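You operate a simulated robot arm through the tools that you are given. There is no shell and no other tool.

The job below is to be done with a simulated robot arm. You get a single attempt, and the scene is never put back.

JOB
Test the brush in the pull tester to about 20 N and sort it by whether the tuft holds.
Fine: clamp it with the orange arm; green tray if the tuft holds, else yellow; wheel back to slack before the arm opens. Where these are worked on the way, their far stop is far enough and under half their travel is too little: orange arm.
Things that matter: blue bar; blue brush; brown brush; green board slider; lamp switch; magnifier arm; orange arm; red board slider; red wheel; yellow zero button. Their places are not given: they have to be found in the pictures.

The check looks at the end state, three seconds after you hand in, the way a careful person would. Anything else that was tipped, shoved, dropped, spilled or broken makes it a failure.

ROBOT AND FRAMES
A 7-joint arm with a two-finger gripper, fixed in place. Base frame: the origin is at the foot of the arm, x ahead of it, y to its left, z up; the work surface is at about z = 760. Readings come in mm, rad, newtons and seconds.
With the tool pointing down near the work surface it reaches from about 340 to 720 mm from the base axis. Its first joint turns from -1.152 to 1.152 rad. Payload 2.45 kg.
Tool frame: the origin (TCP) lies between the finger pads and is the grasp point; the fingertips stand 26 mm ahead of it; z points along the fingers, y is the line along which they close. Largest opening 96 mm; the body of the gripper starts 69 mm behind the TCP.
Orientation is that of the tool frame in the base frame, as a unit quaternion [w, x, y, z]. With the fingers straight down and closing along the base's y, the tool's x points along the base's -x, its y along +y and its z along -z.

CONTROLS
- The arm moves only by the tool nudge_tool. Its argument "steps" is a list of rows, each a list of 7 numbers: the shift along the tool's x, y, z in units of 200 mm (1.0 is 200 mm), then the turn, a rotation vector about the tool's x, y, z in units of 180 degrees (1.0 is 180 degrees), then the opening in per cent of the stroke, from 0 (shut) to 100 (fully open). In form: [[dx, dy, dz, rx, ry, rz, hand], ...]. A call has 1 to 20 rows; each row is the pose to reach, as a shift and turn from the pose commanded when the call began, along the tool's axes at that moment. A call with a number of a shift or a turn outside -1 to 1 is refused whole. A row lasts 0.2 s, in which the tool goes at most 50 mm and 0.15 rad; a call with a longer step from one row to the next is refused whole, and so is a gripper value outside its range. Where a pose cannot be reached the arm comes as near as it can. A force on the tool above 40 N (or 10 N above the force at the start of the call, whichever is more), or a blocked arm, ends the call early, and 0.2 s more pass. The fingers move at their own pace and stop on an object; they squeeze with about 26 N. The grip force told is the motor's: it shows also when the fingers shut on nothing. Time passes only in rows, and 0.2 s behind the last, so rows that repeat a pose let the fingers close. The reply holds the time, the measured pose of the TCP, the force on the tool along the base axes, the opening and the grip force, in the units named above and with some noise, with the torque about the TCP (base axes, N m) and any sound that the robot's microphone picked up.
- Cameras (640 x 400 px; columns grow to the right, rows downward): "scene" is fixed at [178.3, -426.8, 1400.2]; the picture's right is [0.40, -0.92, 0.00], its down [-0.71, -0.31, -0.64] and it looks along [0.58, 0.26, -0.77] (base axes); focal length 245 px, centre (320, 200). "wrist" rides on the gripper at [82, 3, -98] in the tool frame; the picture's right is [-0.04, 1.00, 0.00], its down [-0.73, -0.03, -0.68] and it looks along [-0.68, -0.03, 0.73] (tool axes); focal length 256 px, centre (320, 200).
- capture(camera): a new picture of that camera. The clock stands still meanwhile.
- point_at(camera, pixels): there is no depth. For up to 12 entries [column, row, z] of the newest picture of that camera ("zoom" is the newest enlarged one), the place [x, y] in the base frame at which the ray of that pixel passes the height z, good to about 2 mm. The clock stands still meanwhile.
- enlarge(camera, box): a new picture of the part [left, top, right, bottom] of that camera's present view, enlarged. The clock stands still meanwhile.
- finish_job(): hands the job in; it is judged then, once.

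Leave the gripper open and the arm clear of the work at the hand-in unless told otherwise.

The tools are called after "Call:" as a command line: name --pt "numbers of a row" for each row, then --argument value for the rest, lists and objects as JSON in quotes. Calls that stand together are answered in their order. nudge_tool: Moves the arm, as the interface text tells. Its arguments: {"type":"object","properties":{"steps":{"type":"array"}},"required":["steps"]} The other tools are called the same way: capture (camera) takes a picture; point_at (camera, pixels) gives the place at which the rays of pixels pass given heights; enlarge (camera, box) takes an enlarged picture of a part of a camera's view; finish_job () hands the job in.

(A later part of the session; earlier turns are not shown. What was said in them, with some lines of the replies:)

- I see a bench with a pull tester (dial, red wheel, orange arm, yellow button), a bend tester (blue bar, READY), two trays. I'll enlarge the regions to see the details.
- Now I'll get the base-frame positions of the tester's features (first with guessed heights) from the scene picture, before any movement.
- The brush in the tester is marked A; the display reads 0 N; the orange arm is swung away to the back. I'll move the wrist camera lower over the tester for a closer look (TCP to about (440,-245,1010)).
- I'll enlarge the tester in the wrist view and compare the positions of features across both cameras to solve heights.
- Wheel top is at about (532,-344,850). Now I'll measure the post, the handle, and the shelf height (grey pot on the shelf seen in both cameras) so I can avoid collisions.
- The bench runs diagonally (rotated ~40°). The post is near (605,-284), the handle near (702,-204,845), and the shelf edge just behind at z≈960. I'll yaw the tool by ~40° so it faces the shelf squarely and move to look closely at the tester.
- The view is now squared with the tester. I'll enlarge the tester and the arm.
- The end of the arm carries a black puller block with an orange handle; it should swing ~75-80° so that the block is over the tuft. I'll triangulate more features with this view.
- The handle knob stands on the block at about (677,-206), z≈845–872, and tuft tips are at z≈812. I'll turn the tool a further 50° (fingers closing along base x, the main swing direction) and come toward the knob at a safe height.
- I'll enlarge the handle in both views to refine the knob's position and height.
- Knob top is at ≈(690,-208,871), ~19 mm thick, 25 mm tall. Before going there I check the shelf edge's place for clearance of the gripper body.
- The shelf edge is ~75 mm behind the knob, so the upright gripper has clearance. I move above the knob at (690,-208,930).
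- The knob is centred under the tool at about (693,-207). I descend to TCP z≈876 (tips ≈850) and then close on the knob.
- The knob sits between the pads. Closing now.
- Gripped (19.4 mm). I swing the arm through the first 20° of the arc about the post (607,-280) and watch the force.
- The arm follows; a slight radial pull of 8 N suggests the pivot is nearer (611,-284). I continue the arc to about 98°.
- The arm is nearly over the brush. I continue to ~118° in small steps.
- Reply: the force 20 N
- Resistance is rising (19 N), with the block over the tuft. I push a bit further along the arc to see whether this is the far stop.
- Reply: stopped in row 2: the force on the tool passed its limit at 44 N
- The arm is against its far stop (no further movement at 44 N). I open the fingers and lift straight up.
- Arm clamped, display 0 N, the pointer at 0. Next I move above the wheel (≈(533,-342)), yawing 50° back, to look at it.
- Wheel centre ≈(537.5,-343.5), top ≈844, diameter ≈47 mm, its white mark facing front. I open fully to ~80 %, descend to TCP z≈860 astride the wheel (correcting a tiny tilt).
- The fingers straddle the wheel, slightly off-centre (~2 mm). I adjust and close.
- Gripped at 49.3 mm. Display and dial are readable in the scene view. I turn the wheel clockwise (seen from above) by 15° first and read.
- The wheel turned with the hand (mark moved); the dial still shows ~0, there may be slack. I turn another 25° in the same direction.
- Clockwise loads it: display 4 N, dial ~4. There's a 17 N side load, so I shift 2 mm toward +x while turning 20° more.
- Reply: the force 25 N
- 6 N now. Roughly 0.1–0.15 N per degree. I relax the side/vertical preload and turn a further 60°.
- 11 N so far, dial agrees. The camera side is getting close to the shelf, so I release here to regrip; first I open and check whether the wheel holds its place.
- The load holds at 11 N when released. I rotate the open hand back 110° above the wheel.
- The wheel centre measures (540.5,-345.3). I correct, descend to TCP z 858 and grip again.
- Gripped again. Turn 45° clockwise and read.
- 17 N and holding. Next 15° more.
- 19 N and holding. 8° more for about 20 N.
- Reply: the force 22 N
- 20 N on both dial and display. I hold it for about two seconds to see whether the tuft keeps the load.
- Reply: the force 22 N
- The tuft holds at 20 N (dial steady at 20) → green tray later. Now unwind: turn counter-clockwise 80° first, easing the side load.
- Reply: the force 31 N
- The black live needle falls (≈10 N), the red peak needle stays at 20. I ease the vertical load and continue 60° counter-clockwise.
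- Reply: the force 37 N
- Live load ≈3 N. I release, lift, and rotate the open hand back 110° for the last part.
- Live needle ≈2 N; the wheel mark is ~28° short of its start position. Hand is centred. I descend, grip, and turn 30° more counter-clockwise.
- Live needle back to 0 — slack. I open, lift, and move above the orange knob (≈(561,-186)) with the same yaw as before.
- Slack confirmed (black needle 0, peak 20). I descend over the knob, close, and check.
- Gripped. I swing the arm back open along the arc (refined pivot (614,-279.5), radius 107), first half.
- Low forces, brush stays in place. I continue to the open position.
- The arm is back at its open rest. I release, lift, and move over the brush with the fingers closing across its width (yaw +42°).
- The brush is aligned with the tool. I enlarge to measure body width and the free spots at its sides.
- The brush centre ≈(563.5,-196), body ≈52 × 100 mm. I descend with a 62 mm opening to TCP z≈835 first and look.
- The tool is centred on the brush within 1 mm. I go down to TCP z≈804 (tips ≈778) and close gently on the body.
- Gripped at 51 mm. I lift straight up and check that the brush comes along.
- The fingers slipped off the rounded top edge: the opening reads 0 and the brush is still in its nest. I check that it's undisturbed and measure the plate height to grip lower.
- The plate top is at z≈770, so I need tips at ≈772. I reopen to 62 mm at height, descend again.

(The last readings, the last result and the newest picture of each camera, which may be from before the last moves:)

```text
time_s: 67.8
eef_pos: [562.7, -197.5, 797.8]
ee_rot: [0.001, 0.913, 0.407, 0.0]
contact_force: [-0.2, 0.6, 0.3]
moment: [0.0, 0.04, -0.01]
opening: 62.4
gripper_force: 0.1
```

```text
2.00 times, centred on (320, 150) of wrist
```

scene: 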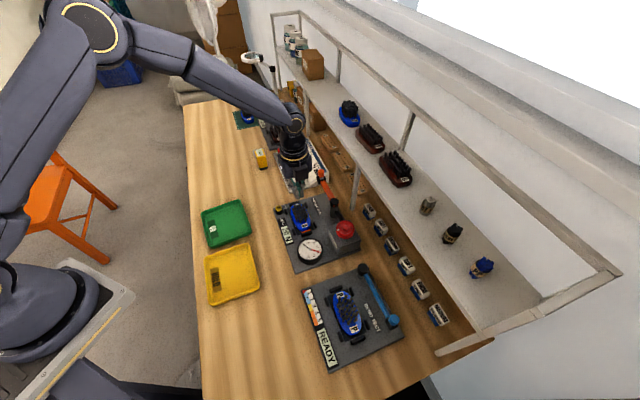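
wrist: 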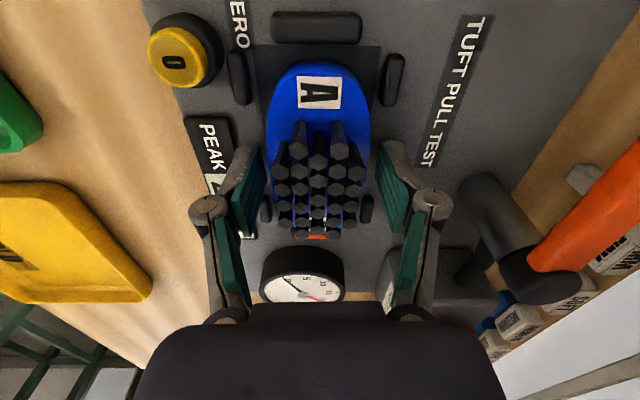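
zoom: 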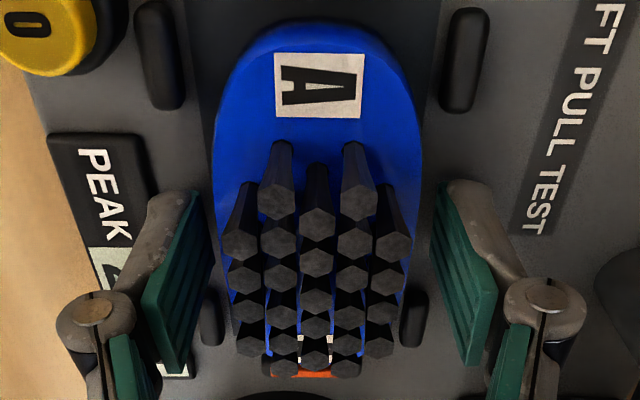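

Tips at ≈772, no contact with the plate. Closing on the body.

Call:
nudge_tool --pt "0 0 0 0 0 0 45" --pt "0 0 0 0 0 0 30" --pt "0 0 0 0 0 0 0" --pt "0 0 0 0 0 0 0" --pt "0 0 0 0 0 0 0"

Call:
nudge_tool --pt "0 0 -0.01 0 0 0 0" --pt "0 0 -0.03 0 0 0 0" --pt "0 0 -0.05 0 0 0 0" --pt "0 0 -0.08 0 0 0 0" --pt "0 0 -0.08 0 0 0 0"

Call:
capture --camera "wrist"

Call:
enlarge --camera "scene" --box '[270, 170, 350, 240]'

```text
time_s: 69.0
eef_pos: [561.9, -197.3, 798.2]
ee_rot: [0.001, 0.914, 0.407, 0.0]
contact_force: [0.0, 1.0, 1.4]
moment: [0.04, 0.05, -0.03]
opening: 51.2
gripper_force: 25.9
```

```text
time_s: 70.2
eef_pos: [561.7, -197.6, 813.7]
ee_rot: [0.001, 0.914, 0.406, 0.0]
contact_force: [0.1, 0.1, -0.5]
moment: [-0.01, 0.01, 0.0]
opening: 51.0
gripper_force: 26.3
```

```text
taken
```

wrist: 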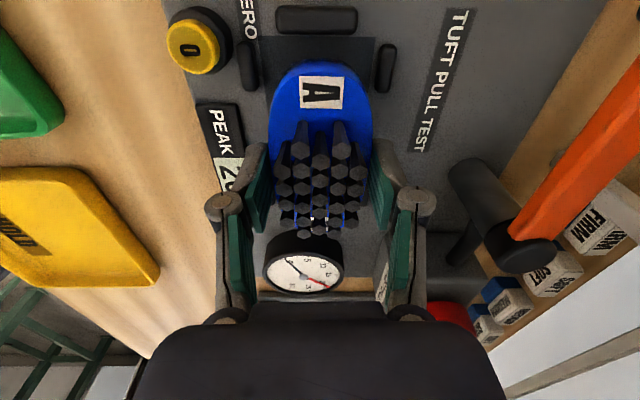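

```text
5.71 times, centred on (310, 205) of scene
```

zoom: 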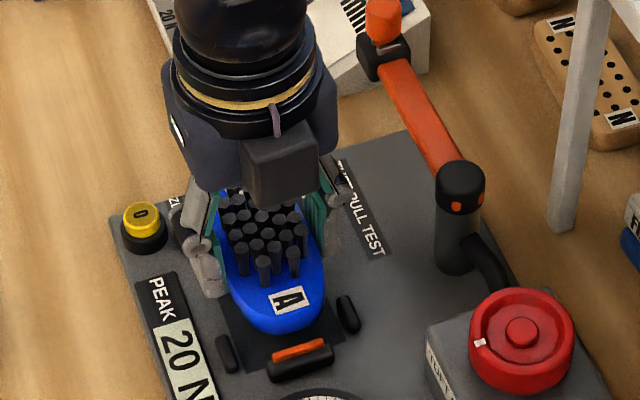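

The brush is lifted with the hand (opening 51 mm, nest empty). I raise to z≈900 and carry it toward the green tray, whose centre is ≈(452,6).

Call:
nudge_tool --pt "0 0 -0.1 0 0 0 0" --pt "0 0 -0.2 0 0 0 0" --pt "0 0 -0.32 0 0 0 0" --pt "0 0 -0.43 0 0 0 0" --pt "0.032 -0.09 -0.43 0 0 0 0" --pt "0.065 -0.18 -0.43 0 0 0 0" --pt "0.097 -0.27 -0.43 0 0 0 0" --pt "0.13 -0.365 -0.43 0 0 0 0" --pt "0.162 -0.455 -0.43 0 0 0 0" --pt "0.194 -0.545 -0.43 0 0 0 0"

Call:
nudge_tool --pt "0.032 -0.09 0 0 0 0 0" --pt "0.065 -0.18 0 0 0 0 0" --pt "0.097 -0.27 0 0 0 0 0" --pt "0.13 -0.365 0 0 0 0 0" --pt "0.162 -0.455 0 0 0 0 0" --pt "0.194 -0.545 0 0 0 0 0" --pt "0.194 -0.545 0 0 0 0 0"

Call:
capture --camera "wrist"

Call:
capture --camera "scene"

Call:
enlarge --camera "scene" --box '[180, 150, 330, 270]'

```text
time_s: 72.5
eef_pos: [507.5, -95.4, 900.7]
ee_rot: [0.0, 0.914, 0.406, 0.0]
contact_force: [0.0, 0.7, -0.8]
moment: [0.01, 0.05, -0.01]
opening: 51.2
gripper_force: 25.9
```

```text
time_s: 74.0
eef_pos: [449.9, 5.8, 899.3]
ee_rot: [0.001, 0.913, 0.407, 0.001]
contact_force: [-1.1, 0.1, -0.8]
moment: [0.03, -0.02, 0.02]
opening: 51.3
gripper_force: 26.1
```

```text
taken
```

wrist: 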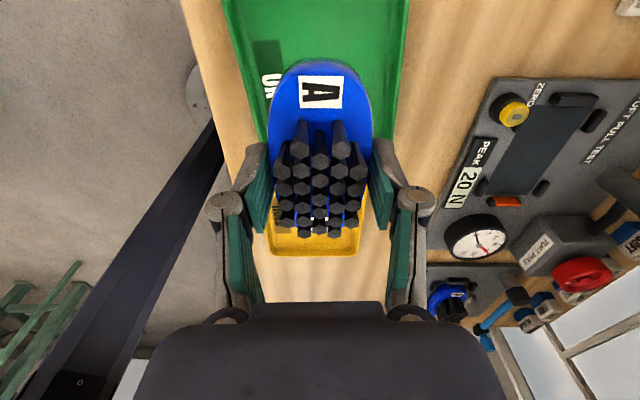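

```text
taken
```

scene: 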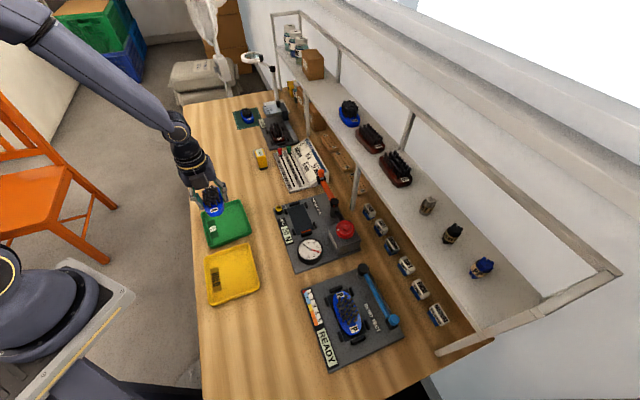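

```text
3.33 times, centred on (255, 210) of scene
```

zoom: 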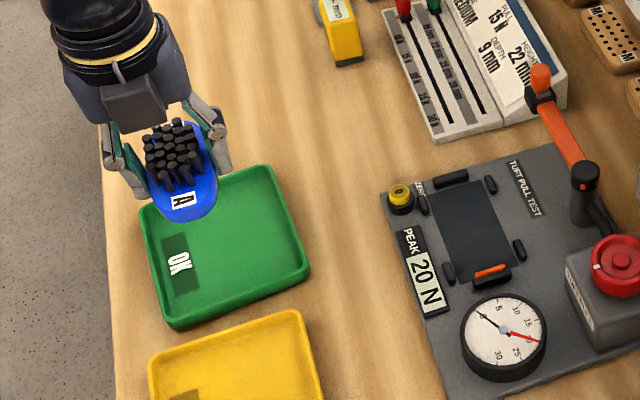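

The brush is over the tray. I shift ~3 mm and lower to z≈800, then in fine steps until it touches.

Call:
nudge_tool --pt "0.003 0.015 0.1 0 0 0 0" --pt "0.003 0.015 0.2 0 0 0 0" --pt "0.003 0.015 0.3 0 0 0 0" --pt "0.003 0.015 0.4 0 0 0 0" --pt "0.003 0.015 0.48 0 0 0 0" --pt "0.003 0.015 0.48 0 0 0 0"

Call:
capture --camera "wrist"

Call:
enlarge --camera "scene" --box '[180, 170, 280, 270]'

```text
time_s: 75.5
eef_pos: [455.6, 5.4, 802.7]
ee_rot: [0.0, 0.914, 0.407, 0.0]
contact_force: [-0.4, 0.1, -0.9]
moment: [0.0, -0.01, 0.0]
opening: 51.3
gripper_force: 25.8
```

```text
taken
```

wrist: 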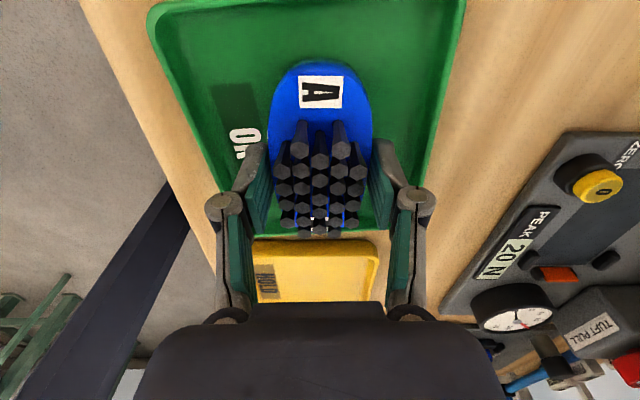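

```text
4.00 times, centred on (230, 220) of scene
```

zoom: 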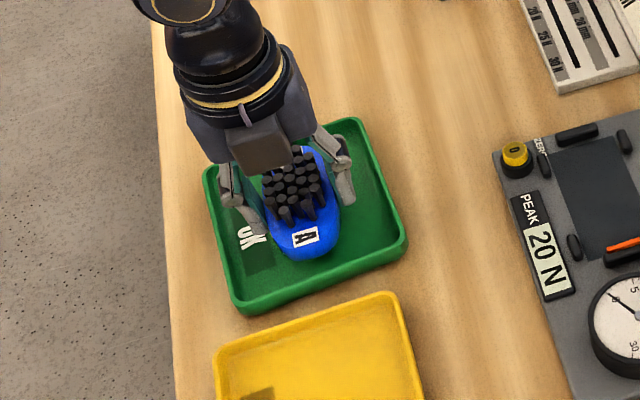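

It's inside the tray on all sides. I lower in small steps until contact.

Call:
nudge_tool --pt "0 0 0.015 0 0 0 0" --pt "0 0 0.03 0 0 0 0" --pt "0 0 0.042 0 0 0 0" --pt "0 0 0.042 0 0 0 0"

```text
time_s: 76.5
eef_pos: [455.3, 4.2, 795.0]
ee_rot: [0.0, 0.913, 0.407, 0.0]
contact_force: [-0.1, -0.3, -1.0]
moment: [0.01, -0.01, -0.01]
opening: 51.0
gripper_force: 26.3
```

Call:
nudge_tool --pt "0 0 0.006 0 0 0 0" --pt "0 0 0.012 0 0 0 0" --pt "0 0 0.012 0 0 0 0"

```text
time_s: 77.2
eef_pos: [455.1, 5.4, 793.3]
ee_rot: [0.001, 0.914, 0.406, 0.001]
contact_force: [0.4, -0.1, -0.4]
moment: [0.02, -0.01, -0.03]
opening: 51.3
gripper_force: 26.0
```

No contact yet; a little further.

Call:
nudge_tool --pt "0 0 0.006 0 0 0 0" --pt "0 0 0.01 0 0 0 0" --pt "0 0 0.01 0 0 0 0"

Call:
enlarge --camera "scene" --box '[190, 180, 260, 250]'

```text
time_s: 78.0
eef_pos: [454.7, 3.9, 791.5]
ee_rot: [0.001, 0.914, 0.406, 0.001]
contact_force: [-2.6, 0.3, 21.6]
moment: [-0.08, 0.17, -0.07]
opening: 50.9
gripper_force: 25.9
```

```text
5.71 times, centred on (225, 215) of scene
```

zoom: 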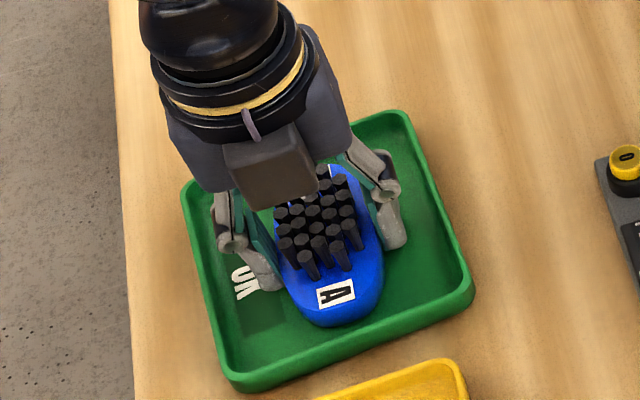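

Contact at z≈791.5 (21.6 N upward). I ease up slightly, open the fingers moderately, and lift clear.

Call:
nudge_tool --pt "0 0 -0.004 0 0 0 50" --pt "0 0 -0.004 0 0 0 60" --pt "0 0 -0.004 0 0 0 66" --pt "0 0 -0.004 0 0 0 66" --pt "0 0 -0.1 0 0 0 66" --pt "0 0 -0.25 0 0 0 66" --pt "0 0 -0.45 0 0 0 66" --pt "0 0 -0.65 0 0 0 66" --pt "0 0 -0.85 0 0 0 66" --pt "0 0 -0.85 0 0 0 66"

Call:
capture --camera "wrist"

Call:
capture --camera "scene"

Call:
enlarge --camera "scene" --box '[180, 150, 380, 280]'

```text
time_s: 80.2
eef_pos: [454.3, 5.1, 960.3]
ee_rot: [0.0, 0.914, 0.405, 0.001]
contact_force: [0.2, 0.2, -0.2]
moment: [-0.01, -0.03, 0.02]
opening: 63.3
gripper_force: 0.0
```

```text
taken
```

wrist: 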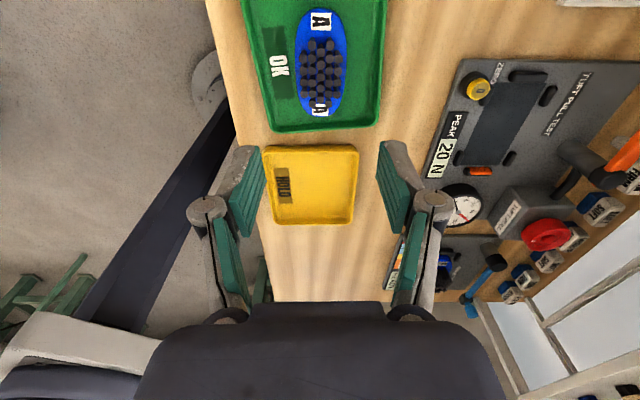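

```text
taken
```

scene: 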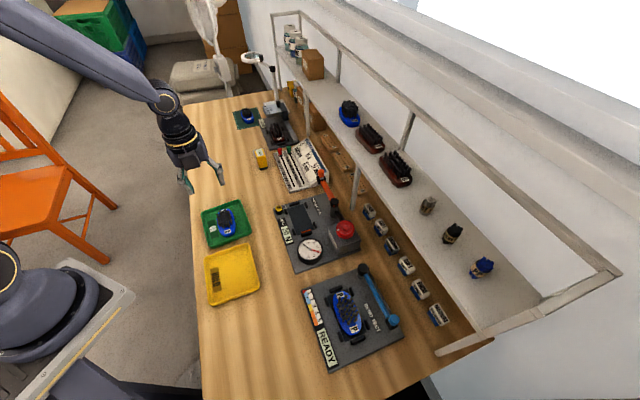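

```text
3.08 times, centred on (280, 215) of scene
```

zoom: 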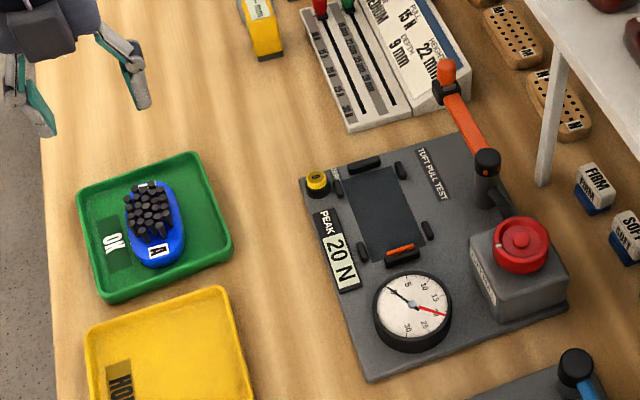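

The brush stands upright in the green tray, arm open, wheel at slack, peak record 20 N kept. I open the gripper fully and raise the arm a bit more.

Call:
nudge_tool --pt "0 0 -0.15 0 0 0 100" --pt "0 0 -0.3 0 0 0 100" --pt "0 0 -0.45 0 0 0 100" --pt "0 0 -0.45 0 0 0 100"

Call:
capture --camera "scene"

```text
time_s: 81.2
eef_pos: [455.7, 5.3, 1050.9]
ee_rot: [0.001, 0.914, 0.407, 0.001]
contact_force: [0.5, 0.2, -0.3]
moment: [0.02, 0.02, 0.02]
opening: 96.1
gripper_force: 0.1
```

```text
taken
```

scene: 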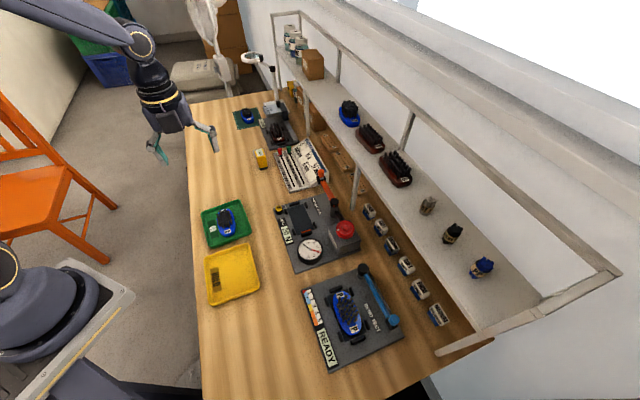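

Everything is in place and the arm is clear with its gripper open. Handing in.

Call:
finish_job

```text
The job is handed in.
```

The brush marked A held at 20 N in the pull tester, so I put it in the green tray.

- **Test:** I clamped the brush with the orange arm, swung to its far stop. I turned the red wheel clockwise to 20 N and held it there about two seconds. The dial stayed at 20 and the tuft did not let go.
- **Unloading:** I turned the wheel back until the live needle read 0. Only then did I swing the orange arm open.
- **Moving the brush:** On the first try the fingers slipped off the rounded body as I lifted. The brush stayed in its nest, shifted by about 1 mm at most. I gripped it lower, and it now stands upright in the tray with all its tufts in place.

The peak display still reads 20 N because I did not press the yellow zero button. I did not touch the other brushes, the sliders, the blue bar, the lamp switch or the magnifier arm. At hand-in the gripper was open and the robot arm raised clear of the bench.
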